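You operate a simulated robot arm through the tools that you are given. There is no shell and no other tool. Be economical: measure what you need, move in short steps, check, and stop when the job is done.

Carry out the task below with a simulated two-armed robot. There is one attempt and no reset: what you move stays moved.

TASK
Fold both panel flaps out and light the panel cool at brightness 1.
Fine: flaps folded well out past upright first, then the panel power key; leave the boost key alone.

Only the result counts: the job must be done as asked and must still hold three seconds after the hand-in. Knocking over, shifting, dropping, spilling or breaking anything else fails it. Flat cloth is picked up by pressing the open fingertips on it (5 to 10 N) and closing them slowly along it; thin cloth reads only 2 to 8 mm in the jaws.

THE ROBOT
Two 7-joint arms with fingered hands on one trunk, on a base that drives. Base frame: it is fixed to the floor where the robot stands at the start and does not move with it; the origin is under the middle of the robot, x ahead of it, y to its left, z up. Units: mm, degrees, N and s.
The left shoulder is at the start at [71, 172, 1352], the right one opposite. Places, roughly: left panel flap [700, 0, 1000]; panel boost key [600, -200, 1000]; panel brightness dial [600, 0, 1000]; panel colour dial [600, -100, 1000]; panel power key [700, -200, 1000]; right panel flap [700, -100, 1000]. Payload 5 kg a hand.
Tool frame (each hand has its own): the origin (TCP) lies between the finger pads and is the grasp point; the fingertips stand 43 mm ahead of it; z points along the fingers, y is the line along which they close. Largest opening 144 mm; the body of the gripper starts 50 mm behind the TCP. The gripper is a hand of 5 fingers: y runs from the thumb to the fingers, the wrist lies at [-21, -124, -221] in the tool frame, and closing takes about 1.5 s.
Orientation is told as [roll, pitch, yaw] about the base's x, y, z axes, in that order, counted from this pose: with the fingers straight down and the wrist toward the robot, the tool's x, y and z point along [0, 1, 0], [1, 0, 0] and [0, 0, -1] of the base frame.

THE INTERFACE
- The arms move only by the tool arm_command. It takes "left_rows", "right_rows" or both (then of equal length, played together; a hand with none holds still); each is a list of rows, each a list of 6 numbers: the shift along the tool's x, y, z in units of 40 mm (1.0 is 40 mm), then the turn, a rotation vector about the tool's x, y, z in units of 6 degrees (1.0 is 6 degrees). In form: [[dx, dy, dz, rx, ry, rz], ...]. A call has 1 to 20 rows; each row shifts and turns the commanded pose from where the row before left it, along the tool's axes as they then stand. "left_gripper" and "right_gripper" are, for a hand that has rows, the gripper command, from -1 (fully open) to 1 (shut), values between in proportion, set as the call begins (left out, the last holds). A call with a number of a shift or a turn outside -1 to 1 is refused whole. A row lasts 0.2 s, in which the tool goes at most 50 mm and 8.6 degrees; a call with a longer step from one row to the next is refused whole, and so is a gripper value outside its range. A pose out of reach is approached as far as the arm can. The call stops where the force on the tool passes 90 N (or 10 N more than at its start, if that is more) or the arm is blocked; 0.2 s more then pass. Each finger travels about 45 mm/s and halts on what it meets, pressing with about 28 N; the grip force reading is that of the motor and also rises with nothing between the fingers. The clock runs only during rows and for 0.2 s after the last one: add rows that do not move to give the fingers time. It gives the time, the measured TCP pose, the force on the tool (base axes), the opening and the grip force at its end, in the units of the frame above (readings bear some noise), with the torque about the TCP (base axes, N m) and any sound that the robot's microphone picked up, and new pictures: "pictures" is both (left out), scene, wrist or none (wrist: the cameras of the hands that moved).
- Cameras (640 x 400 px; columns grow to the right, rows downward): "scene" is now at [134.8, -18.4, 1584.8]; the picture's right is [-0.20, -0.98, 0.00], its down [-0.57, 0.12, -0.81] and it looks along [0.79, -0.16, -0.58] (base axes); focal length 257 px, centre (320, 200). "left" rides on the left gripper at [-86, -108, -168] in its tool frame; the picture's right is [-0.80, -0.28, 0.53], its down [0.54, -0.73, 0.42] and it looks along [0.27, 0.63, 0.73] (tool axes); focal length 275 px, centre (320, 200). "right" rides on the right gripper at [86, -108, -168] in its tool frame; the picture's right is [-0.80, 0.28, -0.53], its down [-0.54, -0.73, 0.42] and it looks along [-0.27, 0.63, 0.73] (tool axes); focal length 275 px, centre (320, 200).
- lift_body(by): slides the trunk up (or, below 0, down) by that many mm; the arms and the scene camera ride with it, the base frame stays. It gives what a move gives, with no picture.
- steer(legs): drives the robot by 1 to 6 legs, each [ahead, left, turn to the left] in mm, mm and degrees, along the robot's own axes; the way and the turn of a leg run together, so that a leg with both is an arc; at most 1500 mm and 180 degrees a leg. The arms and the cameras ride along, it lands a little off, and it stops where it bumps. It gives what a move gives, and a new picture of the scene camera.
- finger_targets(index, middle, ring, little, thumb_bend, thumb_turn, hand): sets how far each is bent, from 0 (flat) to 1 (curled in); at 0.3 the hand is open as for a grip, at 0.7 the pads meet at the TCP. One left out holds its place. A second passes; each finger stops where it meets its share of the squeeze, and holds until it gets a number again. A gripper value or a shape takes the hand back. It gives what a move gives, with no picture; readings hold the bend of each and the force on index, middle, ring, little, thumb and palm. thumb_turn goes from beside the hand (0) to across from the fingers (1), as for a grip.
- set_grasp(shape, hand): the hand has 5 fingers and takes this shape, open, in about a second: jaw (thumb against the fingers, like two jaws); tri (thumb and two fingers); tip (a fingertip pinch); poke (one finger out to press); point (the index stretched); flat (the hand flat); cup (the hand cupped); fist (a fist). The gripper value then closes the fingers along that shape, each until it touches; the sizes above hold for jaw. It gives what a move gives, with no picture.
- aim_head(pan, tilt): turns the head with the scene camera to pan (to the left, within 86 degrees either way) and tilt (down, from -29 to 69), counted from straight ahead of the robot. It gives what a move gives, and a new picture of the scene camera.
- measure_at(camera, pixels): for up to 12 pixels [column, row] of the newest picture of that camera ("zoom" is the newest enlarged one), the place [x, y, z] in the base frame of the surface seen there, good to about 2 mm. It takes no simulated time.
- zoom(camera, box): a new picture of the part [left, top, right, bottom] of that camera's present view, enlarged. It takes no simulated time.
- close_job(): hands the job in; it is judged then, once.

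Work in short steps. Measure before you move; look again where a grasp or a placing could have gone wrong, and mend it. You have 80 turns and 260 pictures in all, those below and enlarged ones among them. Open the grippers and draw the arms clear of the work before you hand the job in, unless the task says otherwise; then end with one line.

The tools are called after "Emit:" as a command line: name --argument value ..., lists and objects as JSON in quotes. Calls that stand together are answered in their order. arm_command: Moves the arms, as the interface text tells. Its arguments: {"type":"object","properties":{"left_rows":{"type":"array"},"left_gripper":{"type":"number"},"right_rows":{"type":"array"},"right_gripper":{"type":"number"},"pictures":{"type":"string","enum":["both","scene","wrist","none"]}},"required":[]} The other tools are called the same way: lift_body (by) slides the trunk up or down; set_grasp (shape, hand) gives the hand a shape; finger_targets (index, middle, ring, little, thumb_bend, thumb_turn, hand) moves the fingers one by one; steer (legs) drives the base; aim_head (pan, tilt) turns the head that bears the scene camera; measure_at (camera, pixels) gives the place of the surface under pixels of a picture; zoom (camera, box) takes an enlarged picture of a part of a camera's view; close_job () hands the job in.

At the start:

```text
t: 0.0
left_position: [754.1, 228.0, 1317.4]
left_ee_rot: [0.0, 0.0, 0.0]
left_wrist_force: [0.5, -0.4, 0.2]
left_torque: [0.02, -0.04, 0.03]
left_opening: 143.6
left_finger_force: 0.0
left_shape: jaw
left_bend: [0.3, 0.3, 0.3, 0.3, 0.3, 0.98]
left_finger forces: [0.0, 0.0, 0.1, 0.0, 0.1, 0.0]
right_position: [736.2, -384.5, 1317.9]
right_ee_rot: [0.0, 0.0, 0.0]
right_wrist_force: [-1.2, 0.6, -0.2]
right_torque: [0.06, 0.0, 0.02]
right_opening: 143.8
right_finger_force: 0.0
right_shape: jaw
right_bend: [0.3, 0.3, 0.3, 0.3, 0.3, 0.98]
right_finger forces: [0.0, 0.0, 0.0, 0.0, 0.0, 0.1]
trunk travel left (down, up): [-450.0, 490.0]
robot x, y, heading: [1.5, -0.7, 0.0]
head pan, tilt: [-11.7, 35.8]
```

scene: 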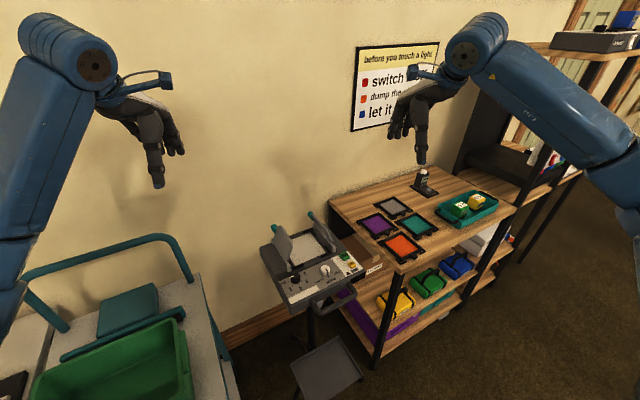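
right: 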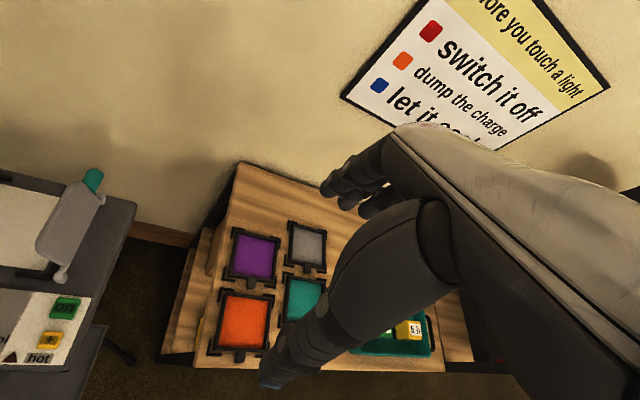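
left: 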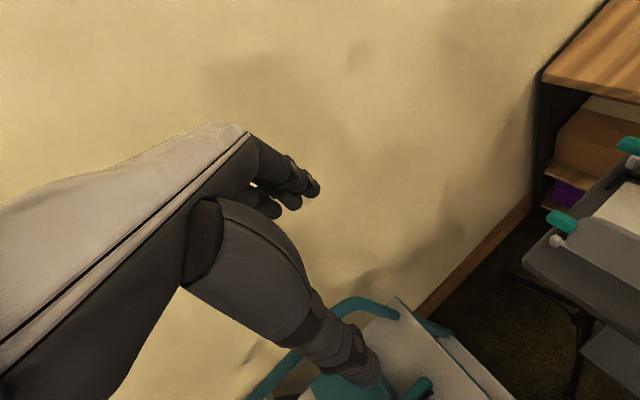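

The panel is around (310,260) in the scene picture. I zoom in to see its flaps, dials and keys.

Emit:
zoom --camera "scene" --box '[240, 200, 400, 300]'

Emit:
zoom --camera "right" --box '[0, 150, 160, 400]'

```text
4.00 times, centred on (320, 250) of scene
```

zoom: 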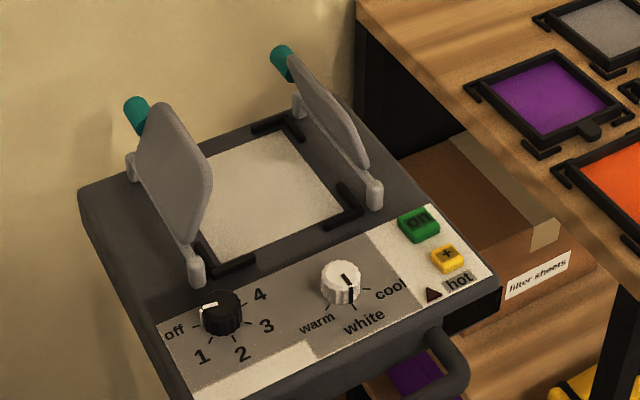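

```text
1.60 times, centred on (80, 275) of right
```

zoom: 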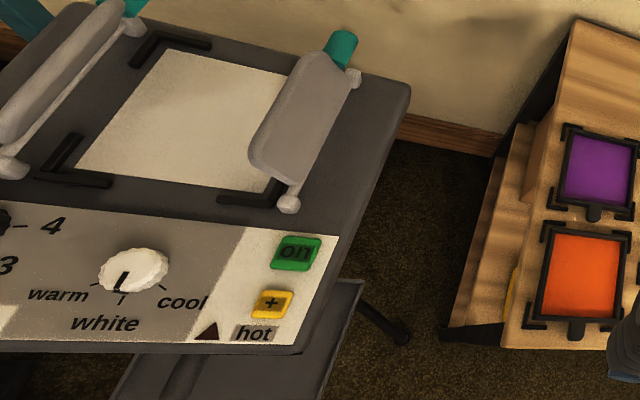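

The flaps stand with teal handles at the far ends. I zoom again to measure the key places.

Emit:
zoom --camera "scene" --box '[250, 205, 378, 285]'

```text
5.00 times, centred on (314, 245) of scene
```

zoom: 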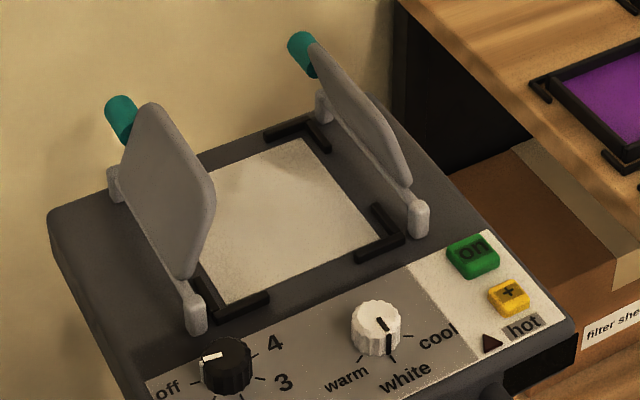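

Measuring handles, flaps, hinges, dials and keys in this zoom.

Emit:
measure_at --camera "zoom" --pixels '[[120, 108], [128, 132], [152, 110], [205, 190], [185, 265], [195, 310], [302, 42], [306, 65], [318, 55], [405, 170], [419, 207], [113, 175]]'

Emit:
measure_at --camera "zoom" --pixels '[[228, 352], [210, 357], [375, 310], [381, 323], [471, 250], [508, 292], [280, 220], [460, 350], [60, 240], [322, 100], [440, 300], [110, 130]]'

```text
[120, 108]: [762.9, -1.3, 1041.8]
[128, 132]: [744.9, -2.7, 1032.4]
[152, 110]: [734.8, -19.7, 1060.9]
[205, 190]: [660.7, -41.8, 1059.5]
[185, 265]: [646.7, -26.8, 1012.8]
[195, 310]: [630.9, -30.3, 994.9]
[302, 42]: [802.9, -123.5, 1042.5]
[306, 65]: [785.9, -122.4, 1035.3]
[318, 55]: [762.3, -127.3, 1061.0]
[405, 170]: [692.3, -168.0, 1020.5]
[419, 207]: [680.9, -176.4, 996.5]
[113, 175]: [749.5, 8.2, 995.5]
```

```text
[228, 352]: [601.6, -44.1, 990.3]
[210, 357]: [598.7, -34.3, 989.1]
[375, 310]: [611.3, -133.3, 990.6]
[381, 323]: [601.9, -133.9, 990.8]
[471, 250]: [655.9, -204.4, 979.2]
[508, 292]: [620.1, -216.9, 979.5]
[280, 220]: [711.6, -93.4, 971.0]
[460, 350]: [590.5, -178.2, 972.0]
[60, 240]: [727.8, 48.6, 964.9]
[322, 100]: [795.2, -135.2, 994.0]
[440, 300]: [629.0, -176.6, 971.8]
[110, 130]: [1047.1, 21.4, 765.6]
```

The panel is yawed about 18°, both flaps lean about 17° inward, and the hinges sit at z≈990. I shape the right hand to poke and look at where the finger is.

Emit:
set_grasp --hand "right" --shape "poke"

Emit:
arm_command --right_rows '[[0.9, 0, 0, 0, 0, 0], [0.9, 0, 0, 0, 0, 0], [0.9, 0, 0, 0, 0, 0], [0.9, 0, 0, 0, 0, 0], [0.9, 0, 0, 0, 0, 0], [0, 0, 0, 0, 0, 0]]'

```text
t: 0.9
left_position: [754.3, 228.5, 1317.7]
left_ee_rot: [0.0, 0.0, 0.0]
left_wrist_force: [0.1, -0.3, -0.5]
left_torque: [0.02, 0.02, -0.01]
left_opening: 143.6
left_finger_force: 0.1
left_shape: jaw
left_bend: [0.3, 0.3, 0.3, 0.3, 0.3, 0.98]
left_finger forces: [0.0, 0.0, 0.1, 0.0, 0.1, 0.0]
right_position: [736.8, -384.2, 1319.7]
right_ee_rot: [0.0, 0.0, 0.0]
right_wrist_force: [0.6, -0.3, -0.4]
right_torque: [0.03, 0.02, 0.0]
right_opening: 0.0
right_finger_force: 0.0
right_shape: poke
right_bend: [0.7, 0.7, 0.99, 0.99, 1.0, 1.0]
right_finger forces: [0.0, 0.0, 0.1, 0.0, 0.1, 0.0]
trunk travel left (down, up): [-450.0, 490.0]
robot x, y, heading: [2.6, -2.4, 0.1]
head pan, tilt: [-11.7, 35.8]
```

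```text
t: 2.3
left_position: [754.5, 227.9, 1317.1]
left_ee_rot: [0.1, -0.1, 0.0]
left_wrist_force: [0.3, 0.0, 0.7]
left_torque: [0.01, -0.02, 0.03]
left_opening: 143.8
left_finger_force: 0.1
left_shape: jaw
left_bend: [0.3, 0.3, 0.3, 0.3, 0.3, 0.98]
left_finger forces: [0.0, 0.0, 0.1, 0.0, 0.0, 0.0]
right_position: [737.1, -205.7, 1321.2]
right_ee_rot: [0.0, 0.0, -0.2]
right_wrist_force: [-1.0, -1.4, 0.2]
right_torque: [0.03, 0.01, -0.04]
right_opening: 0.2
right_finger_force: 0.1
right_shape: poke
right_bend: [0.7, 0.7, 0.99, 0.99, 1.0, 1.0]
right_finger forces: [0.0, 0.0, 0.0, 0.0, 0.1, 0.0]
trunk travel left (down, up): [-450.0, 490.0]
robot x, y, heading: [-3.0, -0.3, -0.2]
head pan, tilt: [-11.7, 35.8]
```

scene: 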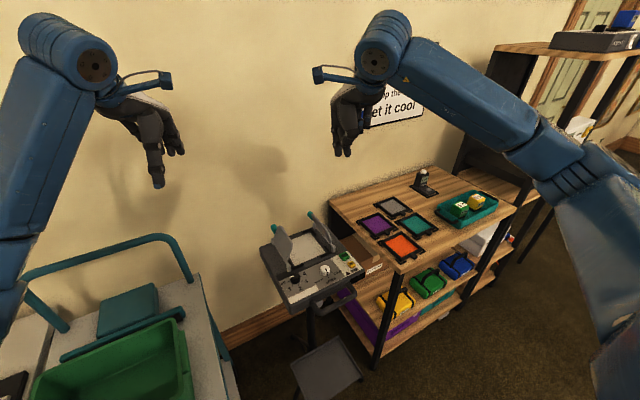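
right: 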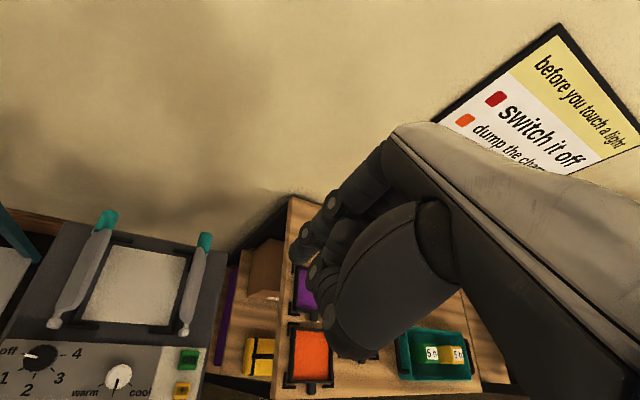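

The poke hand seems to have one or two fingers extending down; I zoom to locate the tips relative to the TCP.

Emit:
zoom --camera "scene" --box '[300, 50, 428, 170]'

Emit:
zoom --camera "right" --box '[240, 150, 440, 380]'

```text
3.33 times, centred on (364, 110) of scene
```

zoom: 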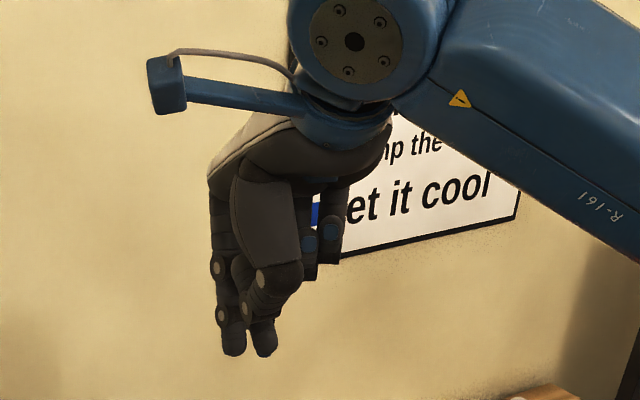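

```text
1.74 times, centred on (340, 265) of right
```

zoom: 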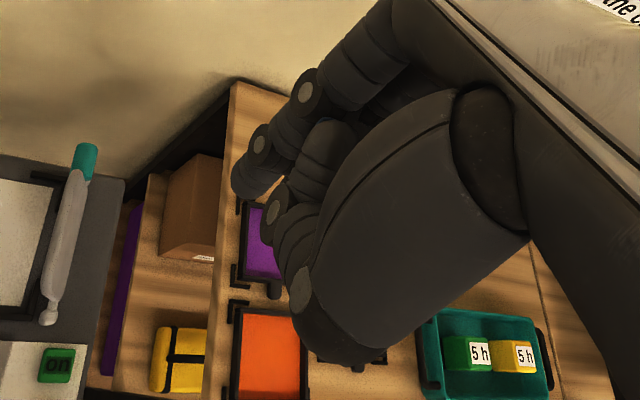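

Two fingertips point down at scene (338,154) and (347,155). I measure them along with thumb parts.

Emit:
measure_at --camera "scene" --pixels '[[338, 154], [347, 154], [338, 148], [347, 149], [336, 140], [351, 134], [347, 105]]'

Emit:
measure_at --camera "right" --pixels '[[301, 260], [310, 285], [340, 355], [297, 250]]'

```text
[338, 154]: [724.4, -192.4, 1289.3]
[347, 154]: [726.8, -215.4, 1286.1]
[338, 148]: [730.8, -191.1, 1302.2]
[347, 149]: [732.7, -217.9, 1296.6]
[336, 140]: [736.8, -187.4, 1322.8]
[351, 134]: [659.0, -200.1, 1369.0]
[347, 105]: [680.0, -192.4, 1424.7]
```

```text
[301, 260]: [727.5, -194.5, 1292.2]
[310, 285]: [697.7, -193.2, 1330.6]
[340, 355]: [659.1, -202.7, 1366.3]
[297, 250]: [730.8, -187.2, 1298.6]
```

Fingertips sit about 39 mm below the TCP, index to +x and middle to −x. I yaw the hand 18.5° to match the panel and move it above the gap between the flaps (TCP z≈1150).

Emit:
arm_command --right_rows '[[0, 0, 0, 0, 0, -0.77], [0, 0, 0, 0, 0, -0.77], [0, 0, 0, 0, 0, -0.77], [0, 0, 0, 0, 0, -0.77], [0.67, 0.1, 0.855, 0, 0, 0], [0.67, 0.1, 0.855, 0, 0, 0], [0.67, 0.1, 0.855, 0, 0, 0], [0.67, 0.1, 0.855, 0, 0, 0], [0.67, 0.1, 0.855, 0, 0, 0], [0, 0, 0, 0, 0, 0], [0, 0, 0, 0, 0, 0]]'

```text
t: 4.7
left_position: [755.1, 228.9, 1318.0]
left_ee_rot: [0.0, 0.0, 0.0]
left_wrist_force: [1.1, -0.5, 1.8]
left_torque: [0.03, 0.01, -0.01]
left_opening: 143.7
left_finger_force: 0.0
left_shape: jaw
left_bend: [0.3, 0.3, 0.3, 0.3, 0.3, 0.98]
left_finger forces: [0.0, 0.0, 0.0, 0.1, 0.0, 0.0]
right_position: [710.8, -70.4, 1148.3]
right_ee_rot: [0.0, 0.0, 18.5]
right_wrist_force: [-0.1, -0.4, -0.2]
right_torque: [-0.02, -0.02, -0.01]
right_opening: 0.1
right_finger_force: 0.0
right_shape: poke
right_bend: [0.7, 0.7, 0.99, 0.99, 1.0, 1.0]
right_finger forces: [0.0, 0.0, 0.0, 0.1, 0.0, 0.0]
trunk travel left (down, up): [-450.0, 490.0]
robot x, y, heading: [2.9, 2.7, 0.2]
head pan, tilt: [-11.7, 35.8]
```

scene: 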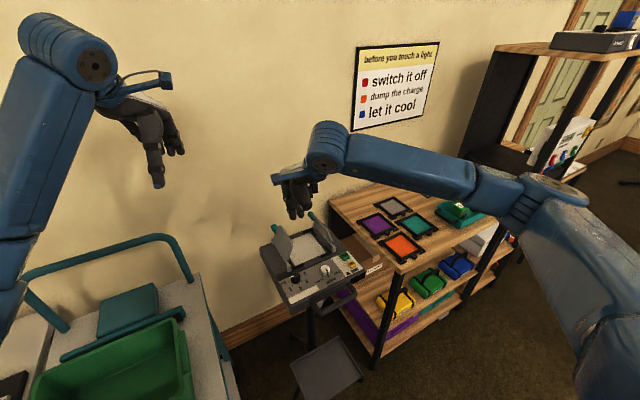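
right: 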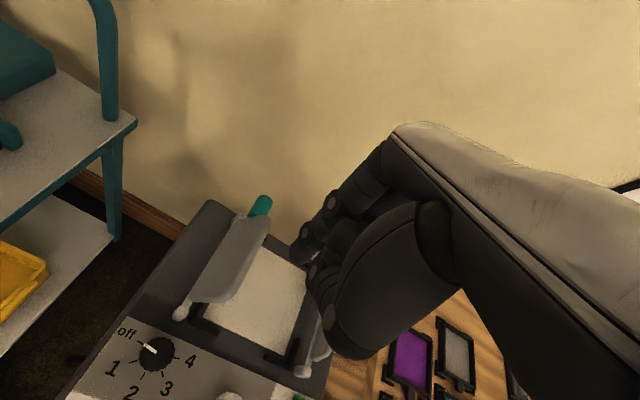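

The hand is centred between the flaps. I lower 78 mm so the tips reach z≈1030, without touching.

Emit:
arm_command --right_rows '[[0, 0, 0.65, 0, 0, 0], [0, 0, 0.65, 0, 0, 0], [0, 0, 0.65, 0, 0, 0], [0, 0, 0, 0, 0, 0]]'

```text
t: 5.7
left_position: [753.9, 228.0, 1318.4]
left_ee_rot: [0.0, 0.0, 0.0]
left_wrist_force: [0.3, 0.4, 0.2]
left_torque: [-0.02, 0.01, -0.02]
left_opening: 143.6
left_finger_force: 0.1
left_shape: jaw
left_bend: [0.3, 0.3, 0.3, 0.3, 0.3, 0.98]
left_finger forces: [0.0, 0.1, 0.0, 0.0, 0.1, 0.1]
right_position: [713.1, -71.5, 1070.5]
right_ee_rot: [0.0, 0.0, 18.4]
right_wrist_force: [-0.4, 0.8, 0.1]
right_torque: [-0.04, 0.02, 0.02]
right_opening: 0.0
right_finger_force: 0.1
right_shape: poke
right_bend: [0.7, 0.7, 0.99, 0.99, 1.0, 1.0]
right_finger forces: [0.0, 0.0, 0.0, 0.0, 0.1, 0.0]
trunk travel left (down, up): [-450.0, 490.0]
robot x, y, heading: [-0.0, -0.1, -0.1]
head pan, tilt: [-11.7, 35.8]
```

scene: 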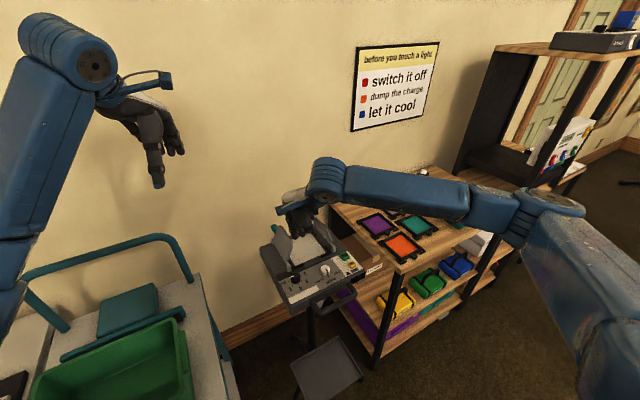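
right: 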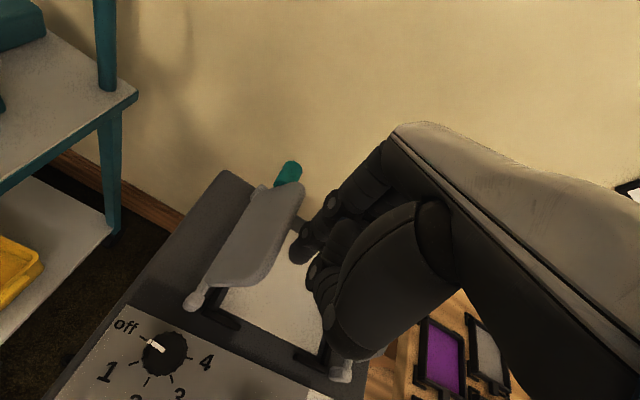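

Index finger is beside the left flap. I push slowly left (+x tool) about 50 mm and watch the force.

Emit:
arm_command --right_rows '[[0.2, 0, 0, 0, 0, 0], [0.2, 0, 0, 0, 0, 0], [0.2, 0, 0, 0, 0, 0], [0.2, 0, 0, 0, 0, 0], [0.2, 0, 0, 0, 0, 0], [0.2, 0, 0, 0, 0, 0], [0, 0, 0, 0, 0, 0]]'

```text
t: 7.3
left_position: [753.5, 228.0, 1318.1]
left_ee_rot: [-0.1, 0.0, 0.1]
left_wrist_force: [0.6, 0.3, 0.5]
left_torque: [-0.01, -0.01, 0.0]
left_opening: 143.7
left_finger_force: 0.0
left_shape: jaw
left_bend: [0.3, 0.3, 0.3, 0.3, 0.3, 0.98]
left_finger forces: [0.0, 0.1, 0.0, 0.0, 0.1, 0.1]
right_position: [699.8, -25.5, 1070.8]
right_ee_rot: [-0.1, 0.0, 18.5]
right_wrist_force: [0.4, 0.2, -1.0]
right_torque: [-0.02, 0.0, -0.01]
right_opening: 0.0
right_finger_force: 0.1
right_shape: poke
right_bend: [0.7, 0.7, 0.99, 0.99, 1.0, 1.0]
right_finger forces: [0.0, 0.0, 0.1, 0.1, 0.0, 0.0]
trunk travel left (down, up): [-450.0, 490.0]
robot x, y, heading: [-0.2, 0.8, 0.2]
head pan, tilt: [-11.7, 35.8]
```

scene: 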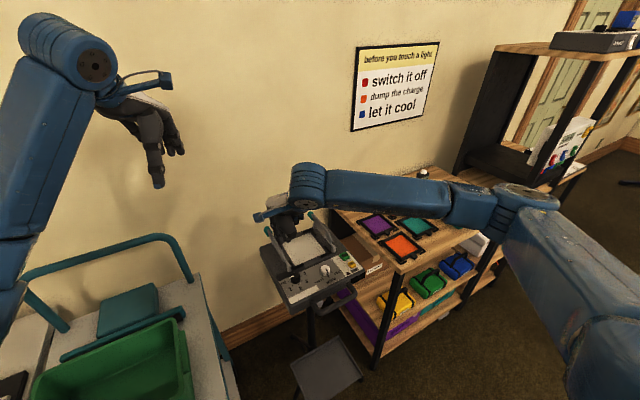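
right: 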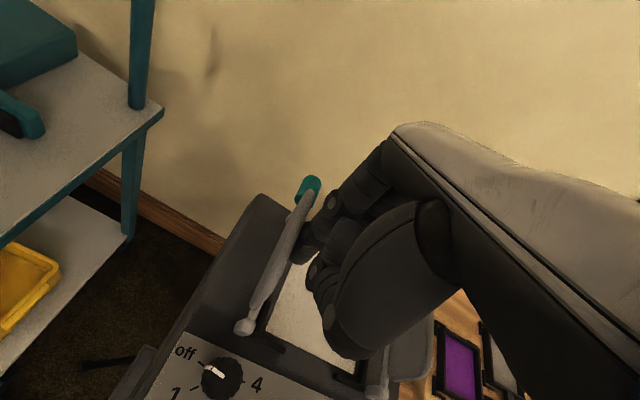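

The left flap is now near upright with negligible force. I keep pushing left another 60 mm.

Emit:
arm_command --right_rows '[[0.25, 0, 0, 0, 0, 0], [0.25, 0, 0, 0, 0, 0], [0.25, 0, 0, 0, 0, 0], [0.25, 0, 0, 0, 0, 0], [0.25, 0, 0, 0, 0, 0], [0.25, 0, 0, 0, 0, 0], [0, 0, 0, 0, 0, 0]]'

```text
t: 8.9
left_position: [754.5, 228.3, 1318.3]
left_ee_rot: [0.0, 0.0, 0.0]
left_wrist_force: [0.8, 0.0, -0.1]
left_torque: [0.0, -0.05, -0.02]
left_opening: 143.6
left_finger_force: 0.0
left_shape: jaw
left_bend: [0.3, 0.3, 0.3, 0.3, 0.3, 0.98]
left_finger forces: [0.0, 0.1, 0.0, 0.0, 0.0, 0.0]
right_position: [678.4, 31.6, 1069.0]
right_ee_rot: [0.0, -0.1, 18.5]
right_wrist_force: [-0.8, 0.1, 0.2]
right_torque: [0.01, -0.01, -0.02]
right_opening: 0.3
right_finger_force: 0.1
right_shape: poke
right_bend: [0.7, 0.7, 0.99, 0.99, 1.0, 1.0]
right_finger forces: [0.0, 0.0, 0.0, 0.0, 0.0, 0.1]
trunk travel left (down, up): [-450.0, 490.0]
robot x, y, heading: [2.6, -1.2, 0.0]
head pan, tilt: [-11.7, 35.8]
```

scene: 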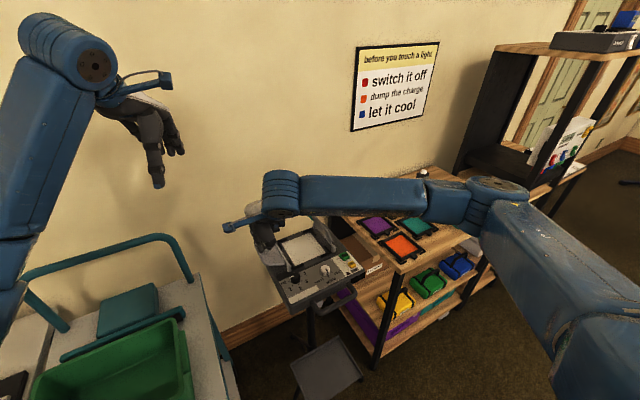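
right: 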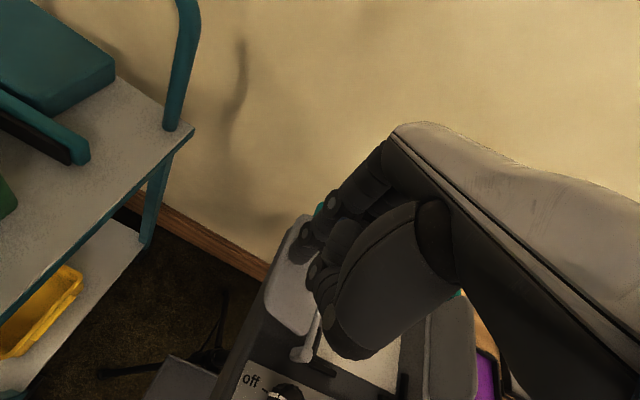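

The left flap is now leaning out; the right one also looks changed. I zoom to check.

Emit:
zoom --camera "scene" --box '[240, 200, 368, 280]'

```text
5.00 times, centred on (304, 240) of scene
```

zoom: 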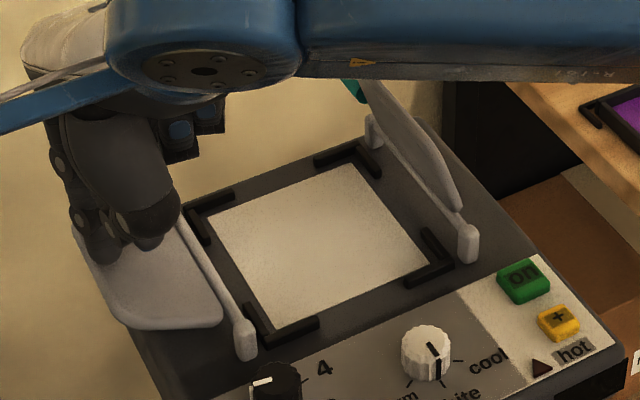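

Left flap lies far out. I measure it and the curled fingers' bottom before pushing the right flap.

Emit:
measure_at --camera "zoom" --pixels '[[210, 315], [110, 285], [215, 270], [183, 155], [212, 128], [150, 240], [108, 252]]'

Emit:
arm_command --right_rows '[[0, 0, -0.8, 0, 0, 0], [0, 0, -0.8, 0, 0, 0], [-0.7, 0, 0, 0, 0, 0], [-0.7, 0, 0, 0, 0, 0], [-0.7, 0, 0, 0, 0, 0], [-0.7, 0, 0, 0, 0, 0], [-0.7, 0, 0, 0, 0, 0], [0, 0, 0, 0, 0, 0]]'

```text
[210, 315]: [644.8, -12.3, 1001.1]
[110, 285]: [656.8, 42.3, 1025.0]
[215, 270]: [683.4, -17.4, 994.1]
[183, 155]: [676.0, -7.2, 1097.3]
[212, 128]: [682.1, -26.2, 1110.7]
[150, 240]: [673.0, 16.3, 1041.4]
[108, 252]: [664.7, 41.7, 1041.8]
```

```text
t: 10.7
left_position: [753.5, 229.0, 1317.2]
left_ee_rot: [-0.1, -0.1, 0.1]
left_wrist_force: [0.3, -0.8, 0.9]
left_torque: [-0.03, 0.0, 0.01]
left_opening: 143.3
left_finger_force: 0.1
left_shape: jaw
left_bend: [0.3, 0.3, 0.3, 0.3, 0.3, 0.98]
left_finger forces: [0.0, 0.0, 0.0, 0.0, 0.0, 0.0]
right_position: [723.7, -100.2, 1134.6]
right_ee_rot: [0.0, 0.0, 18.5]
right_wrist_force: [-1.4, 0.5, 0.3]
right_torque: [0.01, 0.02, 0.04]
right_opening: 0.0
right_finger_force: 0.0
right_shape: poke
right_bend: [0.7, 0.7, 0.99, 0.99, 1.0, 1.0]
right_finger forces: [0.1, 0.0, 0.0, 0.0, 0.0, 0.1]
trunk travel left (down, up): [-450.0, 490.0]
robot x, y, heading: [0.4, -0.7, 0.2]
head pan, tilt: [-11.7, 35.8]
```

scene: 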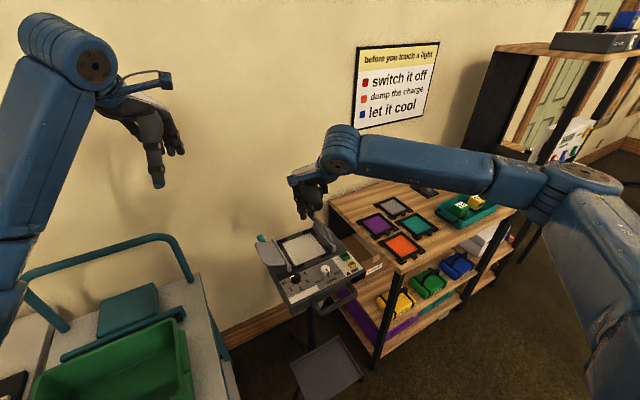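
right: 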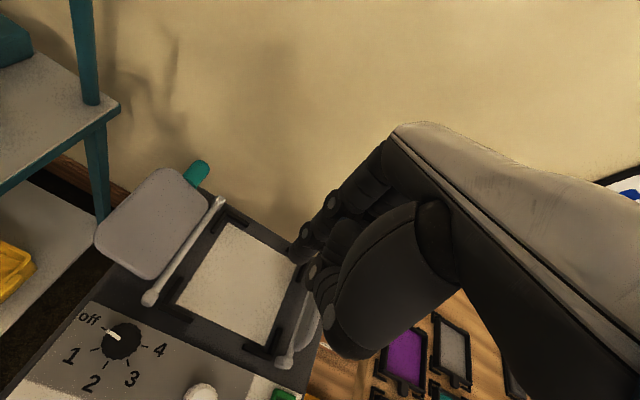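

Left flap stays out. Now I lower beside the right flap's inner face and push right ~35 mm.

Emit:
arm_command --right_rows '[[0, 0, 0.8, 0, 0, 0], [0, 0, 0.8, 0, 0, 0], [0, 0, 0, 0, 0, 0], [-0.25, 0, 0, 0, 0, 0], [-0.25, 0, 0, 0, 0, 0], [-0.25, 0, 0, 0, 0, 0], [-0.25, 0, 0, 0, 0, 0], [0, 0, 0, 0, 0, 0]]'

```text
t: 12.5
left_position: [753.9, 229.6, 1316.9]
left_ee_rot: [0.0, 0.0, 0.0]
left_wrist_force: [0.4, -0.2, 0.2]
left_torque: [-0.02, -0.01, 0.02]
left_opening: 143.8
left_finger_force: 0.2
left_shape: jaw
left_bend: [0.3, 0.3, 0.3, 0.3, 0.3, 0.98]
left_finger forces: [0.0, 0.0, 0.0, 0.0, 0.1, 0.0]
right_position: [737.2, -137.1, 1069.9]
right_ee_rot: [0.0, 0.2, 18.5]
right_wrist_force: [0.2, 0.7, 0.0]
right_torque: [-0.01, 0.0, 0.0]
right_opening: 0.0
right_finger_force: 0.0
right_shape: poke
right_bend: [0.7, 0.7, 0.99, 0.99, 1.0, 1.0]
right_finger forces: [0.0, 0.0, 0.0, 0.0, 0.0, 0.1]
trunk travel left (down, up): [-450.0, 490.0]
robot x, y, heading: [-0.7, 2.0, -0.3]
head pan, tilt: [-11.7, 35.8]
```

scene: 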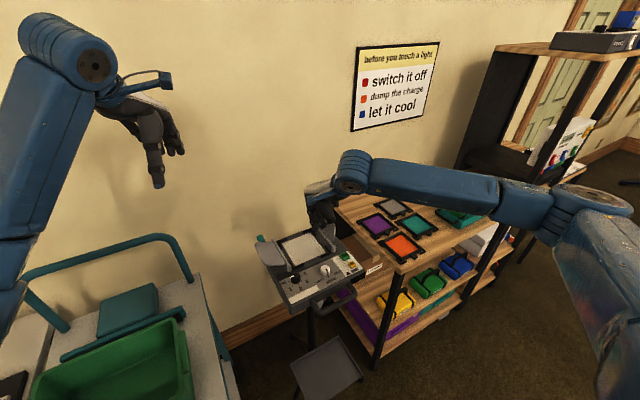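
right: 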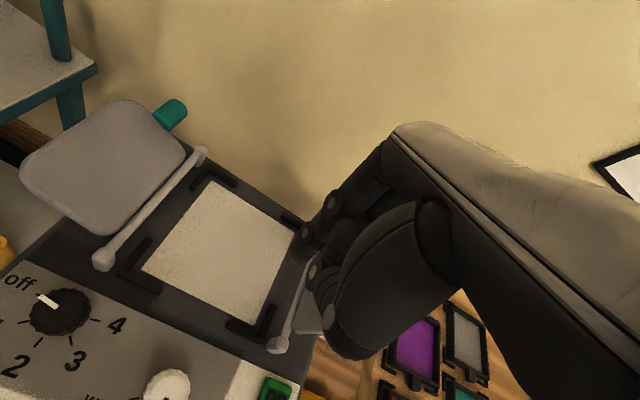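

No force yet; continuing right another 68 mm.

Emit:
arm_command --right_rows '[[-0.25, 0, 0, 0, 0, 0], [-0.25, 0, 0, 0, 0, 0], [-0.25, 0, 0, 0, 0, 0], [-0.25, 0, 0, 0, 0, 0], [-0.25, 0, 0, 0, 0, 0], [-0.25, 0, 0, 0, 0, 0], [-0.2, 0, 0, 0, 0, 0], [0, 0, 0, 0, 0, 0]]'

Emit:
zoom --camera "scene" --box '[250, 190, 378, 270]'

```text
t: 14.3
left_position: [754.1, 229.5, 1317.2]
left_ee_rot: [0.0, 0.0, 0.0]
left_wrist_force: [0.2, -0.2, 0.3]
left_torque: [-0.03, 0.0, 0.02]
left_opening: 143.8
left_finger_force: 0.1
left_shape: jaw
left_bend: [0.3, 0.3, 0.3, 0.3, 0.3, 0.98]
left_finger forces: [0.0, 0.1, 0.1, 0.0, 0.0, 0.0]
right_position: [756.8, -204.2, 1069.5]
right_ee_rot: [-0.1, 0.0, 18.4]
right_wrist_force: [-0.4, -0.9, 0.0]
right_torque: [0.0, 0.0, 0.04]
right_opening: 0.0
right_finger_force: 0.1
right_shape: poke
right_bend: [0.7, 0.7, 0.99, 0.99, 1.0, 1.0]
right_finger forces: [0.0, 0.1, 0.0, 0.0, 0.0, 0.0]
trunk travel left (down, up): [-450.0, 490.0]
robot x, y, heading: [0.2, -3.6, 0.1]
head pan, tilt: [-11.7, 35.8]
```

scene: 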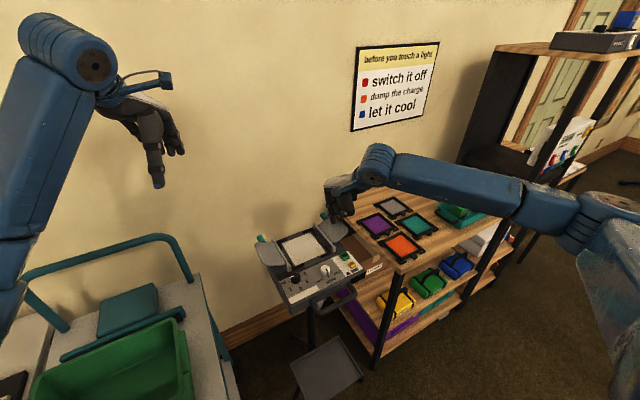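
right: 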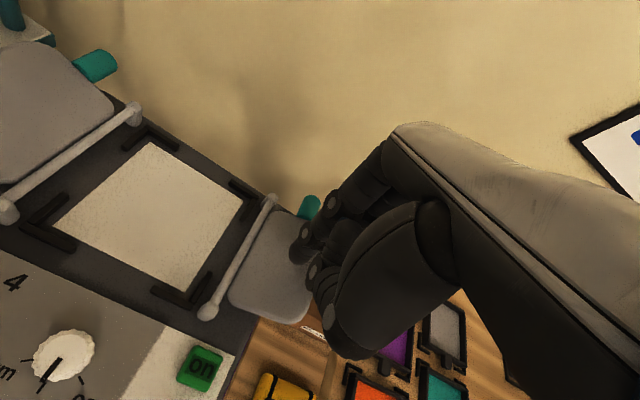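

```text
5.00 times, centred on (314, 230) of scene
```

zoom: 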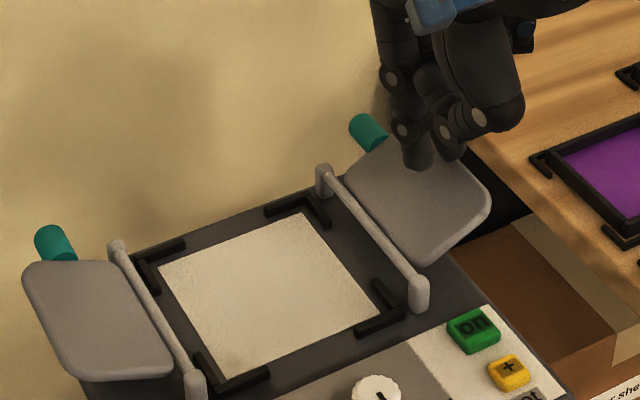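

Both flaps are folded ~60° out. Next I raise the hand, bring it back toward the dials and set the tip pinch.

Emit:
arm_command --right_rows '[[0, 0, -0.9, 0, 0, 0], [0, 0, -0.9, 0, 0, 0], [0, 0, -0.9, 0, 0, 0], [0.6, -0.7, 0, 0, 0, 0], [0.6, -0.7, 0, 0, 0, 0], [0.6, -0.7, 0, 0, 0, 0], [0, 0, 0, 0, 0, 0]]' --pictures "none"

Emit:
set_grasp --hand "right" --shape "tip"

Emit:
arm_command --right_rows '[[0, 0, 0, 0, 0, 0]]'

```text
t: 15.9
left_position: [755.0, 227.6, 1317.8]
left_ee_rot: [0.1, -0.1, -0.1]
left_wrist_force: [0.1, 0.1, 0.3]
left_torque: [-0.02, 0.04, 0.01]
left_opening: 143.6
left_finger_force: 0.1
left_shape: jaw
left_bend: [0.3, 0.3, 0.3, 0.3, 0.3, 0.98]
left_finger forces: [0.0, 0.0, 0.1, 0.0, 0.0, 0.0]
right_position: [654.6, -160.5, 1177.1]
right_ee_rot: [0.0, 0.1, 18.3]
right_wrist_force: [-0.7, 0.9, -0.9]
right_torque: [0.06, 0.03, 0.02]
right_opening: 0.0
right_finger_force: 0.1
right_shape: poke
right_bend: [0.7, 0.7, 0.99, 0.99, 1.0, 1.0]
right_finger forces: [0.0, 0.1, 0.0, 0.1, 0.0, 0.1]
trunk travel left (down, up): [-450.0, 490.0]
robot x, y, heading: [-1.7, -1.8, -0.1]
head pan, tilt: [-11.7, 35.8]
```

```text
t: 16.8
left_position: [754.0, 228.0, 1318.7]
left_ee_rot: [-0.1, -0.1, 0.0]
left_wrist_force: [-0.7, -0.2, 0.1]
left_torque: [0.02, -0.01, -0.01]
left_opening: 143.7
left_finger_force: 0.1
left_shape: jaw
left_bend: [0.3, 0.3, 0.3, 0.3, 0.3, 0.98]
left_finger forces: [0.0, 0.1, 0.0, 0.1, 0.1, 0.1]
right_position: [654.1, -162.7, 1177.8]
right_ee_rot: [-0.1, 0.0, 18.5]
right_wrist_force: [-0.1, 0.4, 0.1]
right_torque: [0.03, -0.01, 0.05]
right_opening: 143.7
right_finger_force: 0.1
right_shape: tip
right_bend: [0.3, 0.98, 0.99, 0.99, 0.3, 0.98]
right_finger forces: [0.0, 0.1, 0.0, 0.0, 0.0, 0.1]
trunk travel left (down, up): [-450.0, 490.0]
robot x, y, heading: [-2.1, 1.2, -0.1]
head pan, tilt: [-11.7, 35.8]
```

```text
t: 17.2
left_position: [753.7, 228.3, 1317.1]
left_ee_rot: [-0.1, 0.0, 0.0]
left_wrist_force: [-0.5, 0.5, -0.2]
left_torque: [-0.02, -0.03, 0.0]
left_opening: 143.7
left_finger_force: 0.1
left_shape: jaw
left_bend: [0.3, 0.3, 0.3, 0.3, 0.3, 0.98]
left_finger forces: [0.1, 0.0, 0.1, 0.0, 0.1, 0.0]
right_position: [654.2, -161.1, 1177.9]
right_ee_rot: [0.1, 0.1, 18.4]
right_wrist_force: [0.1, 0.0, 0.7]
right_torque: [0.01, -0.01, 0.0]
right_opening: 143.8
right_finger_force: 0.1
right_shape: tip
right_bend: [0.3, 0.98, 0.99, 0.99, 0.3, 0.98]
right_finger forces: [0.0, 0.0, 0.0, 0.0, 0.0, 0.1]
trunk travel left (down, up): [-450.0, 490.0]
robot x, y, heading: [-1.1, -0.1, -0.1]
head pan, tilt: [-11.7, 35.8]
```

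scene: 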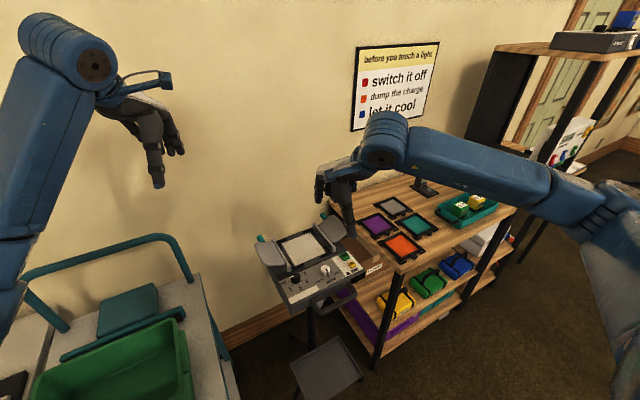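
right: 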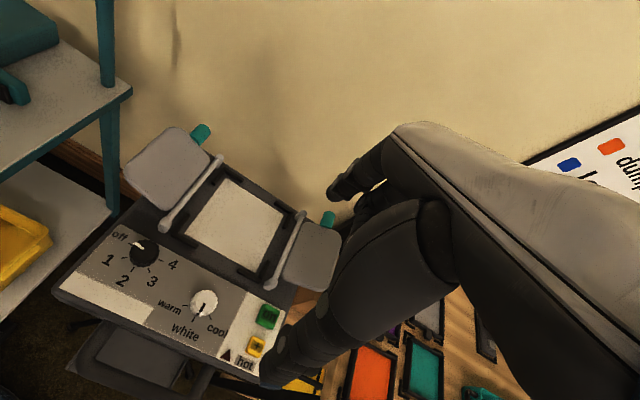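

Good view of the dials in the wrist picture at (143,250) and (203,303). I zoom for pointer and tick positions.

Emit:
zoom --camera "right" --box '[90, 210, 290, 370]'

```text
2.50 times, centred on (190, 290) of right
```

zoom: 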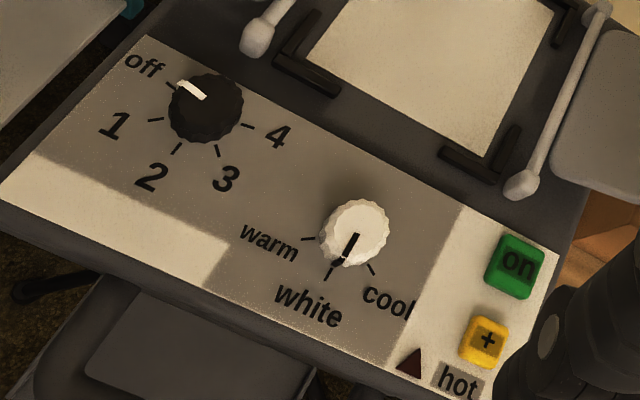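

Measuring tick ends and knob tops, so I know the turn angles.

Emit:
measure_at --camera "zoom" --pixels '[[168, 84], [150, 121], [174, 152], [218, 155], [252, 127], [192, 90], [208, 105], [306, 239], [330, 275], [373, 270], [355, 228], [348, 245]]'

Emit:
measure_at --camera "zoom" --pixels '[[515, 258], [488, 337], [172, 110], [241, 100], [320, 235], [388, 228], [356, 262], [358, 203], [210, 76]]'

```text
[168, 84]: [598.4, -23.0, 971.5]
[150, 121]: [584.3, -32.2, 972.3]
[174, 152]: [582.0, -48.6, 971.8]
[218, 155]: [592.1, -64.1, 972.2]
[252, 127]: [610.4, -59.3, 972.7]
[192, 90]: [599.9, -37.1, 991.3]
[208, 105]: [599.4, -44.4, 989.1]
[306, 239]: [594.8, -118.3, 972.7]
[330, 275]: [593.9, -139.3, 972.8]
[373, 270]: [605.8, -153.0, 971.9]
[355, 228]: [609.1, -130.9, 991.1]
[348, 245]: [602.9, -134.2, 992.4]
```

```text
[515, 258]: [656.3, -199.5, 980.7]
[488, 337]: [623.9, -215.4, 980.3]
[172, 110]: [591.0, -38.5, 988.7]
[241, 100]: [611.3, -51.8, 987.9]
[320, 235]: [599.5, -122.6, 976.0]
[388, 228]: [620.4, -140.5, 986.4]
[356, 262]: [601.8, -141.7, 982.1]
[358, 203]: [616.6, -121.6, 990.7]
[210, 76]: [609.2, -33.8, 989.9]
```

Each tick is ~50° counter-clockwise (off→1, white→cool). I start with the colour dial: yaw to 0, hover above it with a ~50 mm pinch opening, and check where the tips are.

Emit:
arm_command --right_rows '[[0, 0, 0, 0, 0, 0.77], [0, 0, 0, 0, 0, 0.77], [0, 0, 0, 0, 0, 0.77], [0, 0, 0, 0, 0, 0.77], [0.37, -0.55, 0.75, 0, 0, 0], [0.37, -0.55, 0.75, 0, 0, 0], [0, 0, 0, 0, 0, 0], [0, 0, 0, 0, 0, 0], [0, 0, 0, 0, 0, 0]]' --right_gripper 0.3

Emit:
zoom --camera "scene" --box '[250, 170, 410, 270]'

```text
t: 19.2
left_position: [754.5, 227.4, 1317.4]
left_ee_rot: [-0.1, 0.0, 0.1]
left_wrist_force: [-0.1, 0.2, -0.4]
left_torque: [0.02, 0.01, -0.02]
left_opening: 143.7
left_finger_force: 0.1
left_shape: jaw
left_bend: [0.3, 0.3, 0.3, 0.3, 0.3, 0.98]
left_finger forces: [0.0, 0.1, 0.0, 0.0, 0.0, 0.0]
right_position: [611.7, -131.8, 1117.3]
right_ee_rot: [0.1, 0.0, -0.1]
right_wrist_force: [-0.5, 0.5, -0.1]
right_torque: [-0.03, 0.0, 0.0]
right_opening: 51.3
right_finger_force: 0.2
right_shape: tip
right_bend: [0.73, 0.98, 0.99, 0.99, 0.73, 1.0]
right_finger forces: [0.0, 0.1, 0.1, 0.1, 0.0, 0.0]
trunk travel left (down, up): [-450.0, 490.0]
robot x, y, heading: [0.4, -1.9, 0.1]
head pan, tilt: [-11.7, 35.8]
```

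scene: 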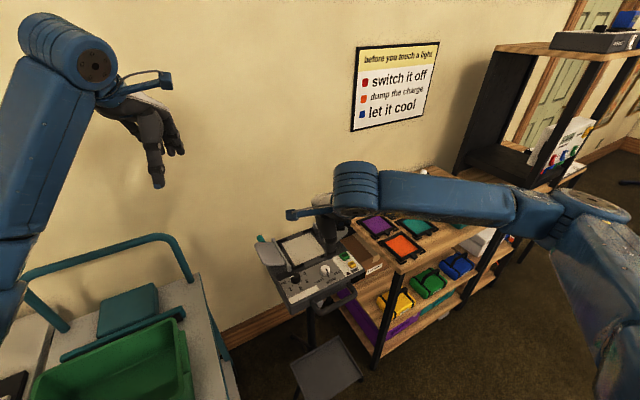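
right: 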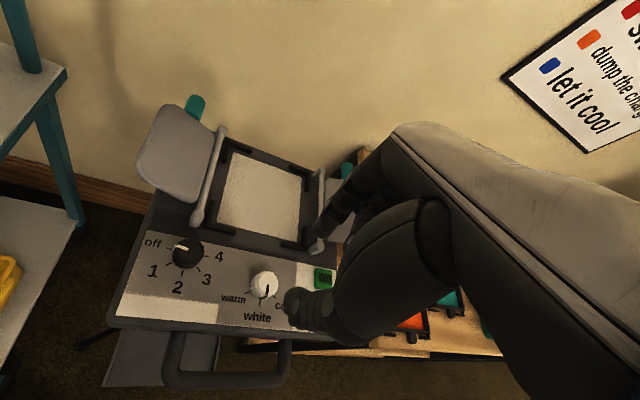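

```text
4.00 times, centred on (330, 220) of scene
```

zoom: 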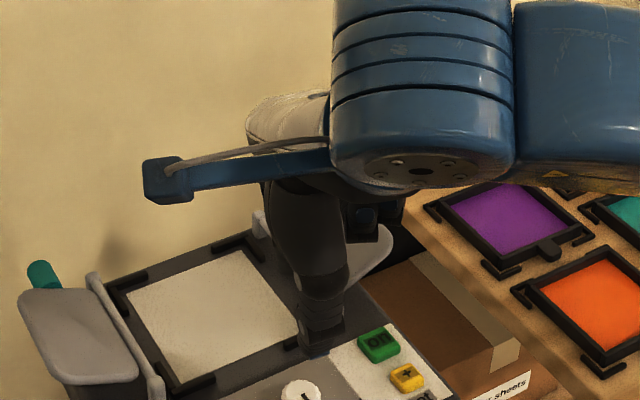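

Measuring thumb and index tips in the wrist picture.

Emit:
zoom --camera "right" --box '[240, 160, 400, 360]'

Emit:
measure_at --camera "right" --pixels '[[318, 230], [324, 220], [290, 298], [296, 315], [287, 305], [303, 290], [335, 205], [320, 238]]'

```text
2.00 times, centred on (320, 260) of right
```

zoom: 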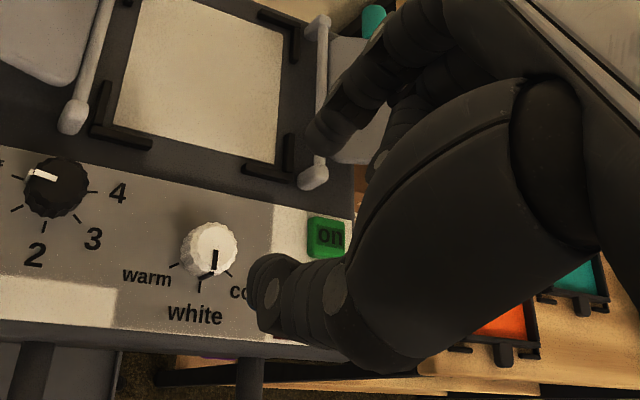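

```text
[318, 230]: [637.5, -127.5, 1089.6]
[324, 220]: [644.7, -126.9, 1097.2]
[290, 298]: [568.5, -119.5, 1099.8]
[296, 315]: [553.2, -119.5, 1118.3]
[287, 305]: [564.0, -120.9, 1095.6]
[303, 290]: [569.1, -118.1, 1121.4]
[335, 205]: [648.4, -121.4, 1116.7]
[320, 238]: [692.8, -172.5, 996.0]
```

The pinch is centred on the TCP (index at x+26, thumb at x−26, tips ~30 mm below). I lower over the colour dial to TCP z≈1015 and look.

Emit:
arm_command --right_rows '[[0, -0.06, 0.85, 0, 0, 0], [0, 0, 0.85, 0, 0, 0], [0, 0, 0.5, 0, 0, 0], [0, 0, 0.35, 0, 0, 0], [0, 0, 0, 0, 0, 0]]'

Emit:
zoom --camera "right" --box '[200, 160, 400, 340]'

Emit:
zoom --camera "scene" --box '[270, 210, 398, 290]'

```text
t: 20.4
left_position: [754.5, 229.1, 1317.2]
left_ee_rot: [-0.1, 0.0, 0.1]
left_wrist_force: [0.3, 0.6, -0.5]
left_torque: [-0.01, 0.0, -0.03]
left_opening: 143.7
left_finger_force: 0.1
left_shape: jaw
left_bend: [0.3, 0.3, 0.3, 0.3, 0.3, 0.98]
left_finger forces: [0.1, 0.0, 0.0, 0.1, 0.0, 0.0]
right_position: [609.0, -131.9, 1016.0]
right_ee_rot: [0.0, 0.0, 0.0]
right_wrist_force: [0.4, -0.1, -0.1]
right_torque: [-0.01, -0.01, -0.01]
right_opening: 51.5
right_finger_force: 0.1
right_shape: tip
right_bend: [0.73, 0.98, 0.99, 0.99, 0.73, 1.0]
right_finger forces: [0.0, 0.1, 0.0, 0.0, 0.0, 0.0]
trunk travel left (down, up): [-450.0, 490.0]
robot x, y, heading: [-1.1, 1.5, 0.0]
head pan, tilt: [-11.7, 35.8]
```

scene: 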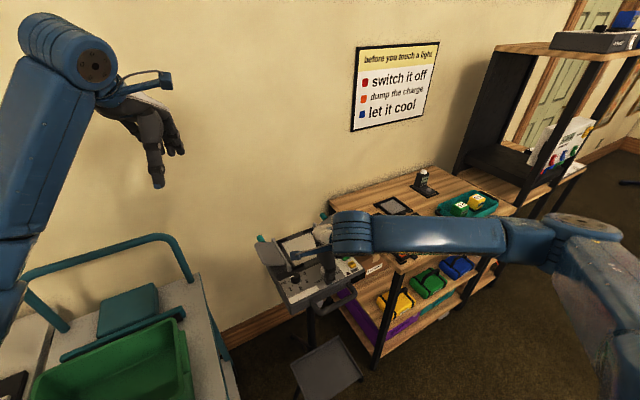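
right: 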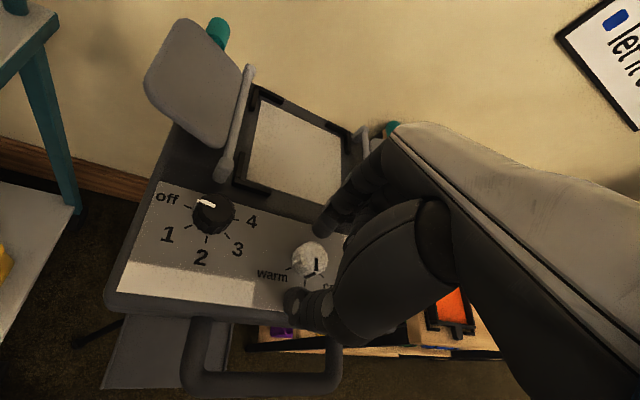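

```text
2.22 times, centred on (300, 250) of right
```

zoom: 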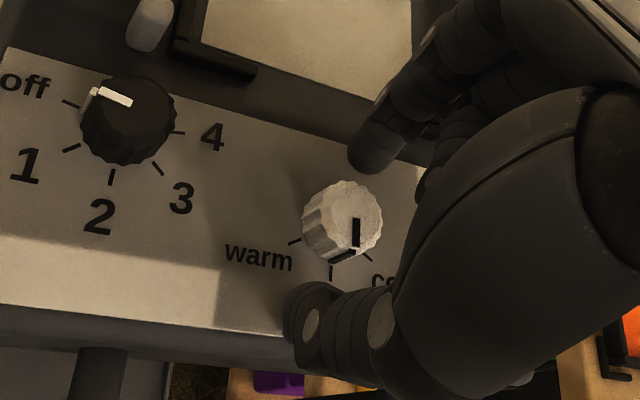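

```text
5.00 times, centred on (334, 250) of scene
```

zoom: 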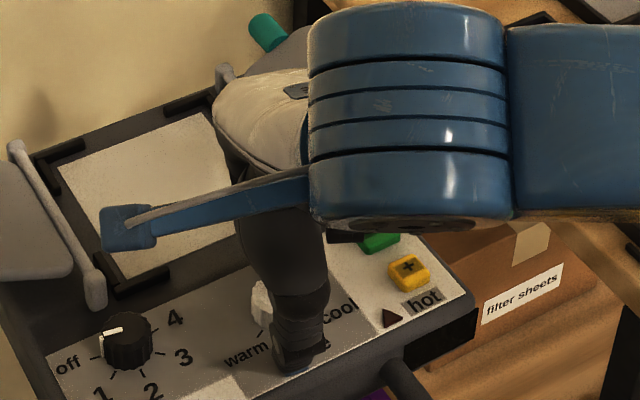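

The knob sits between index and thumb. I measure tips and knob in the wrist camera.

Emit:
measure_at --camera "right" --pixels '[[319, 232], [325, 233], [288, 298], [296, 312], [309, 254], [300, 245], [318, 246], [322, 262], [296, 290]]'

```text
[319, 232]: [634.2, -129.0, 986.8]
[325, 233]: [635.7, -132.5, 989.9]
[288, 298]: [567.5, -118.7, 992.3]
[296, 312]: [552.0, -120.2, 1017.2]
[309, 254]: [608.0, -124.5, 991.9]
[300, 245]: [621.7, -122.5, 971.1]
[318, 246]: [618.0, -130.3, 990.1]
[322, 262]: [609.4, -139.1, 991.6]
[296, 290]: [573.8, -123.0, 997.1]
```

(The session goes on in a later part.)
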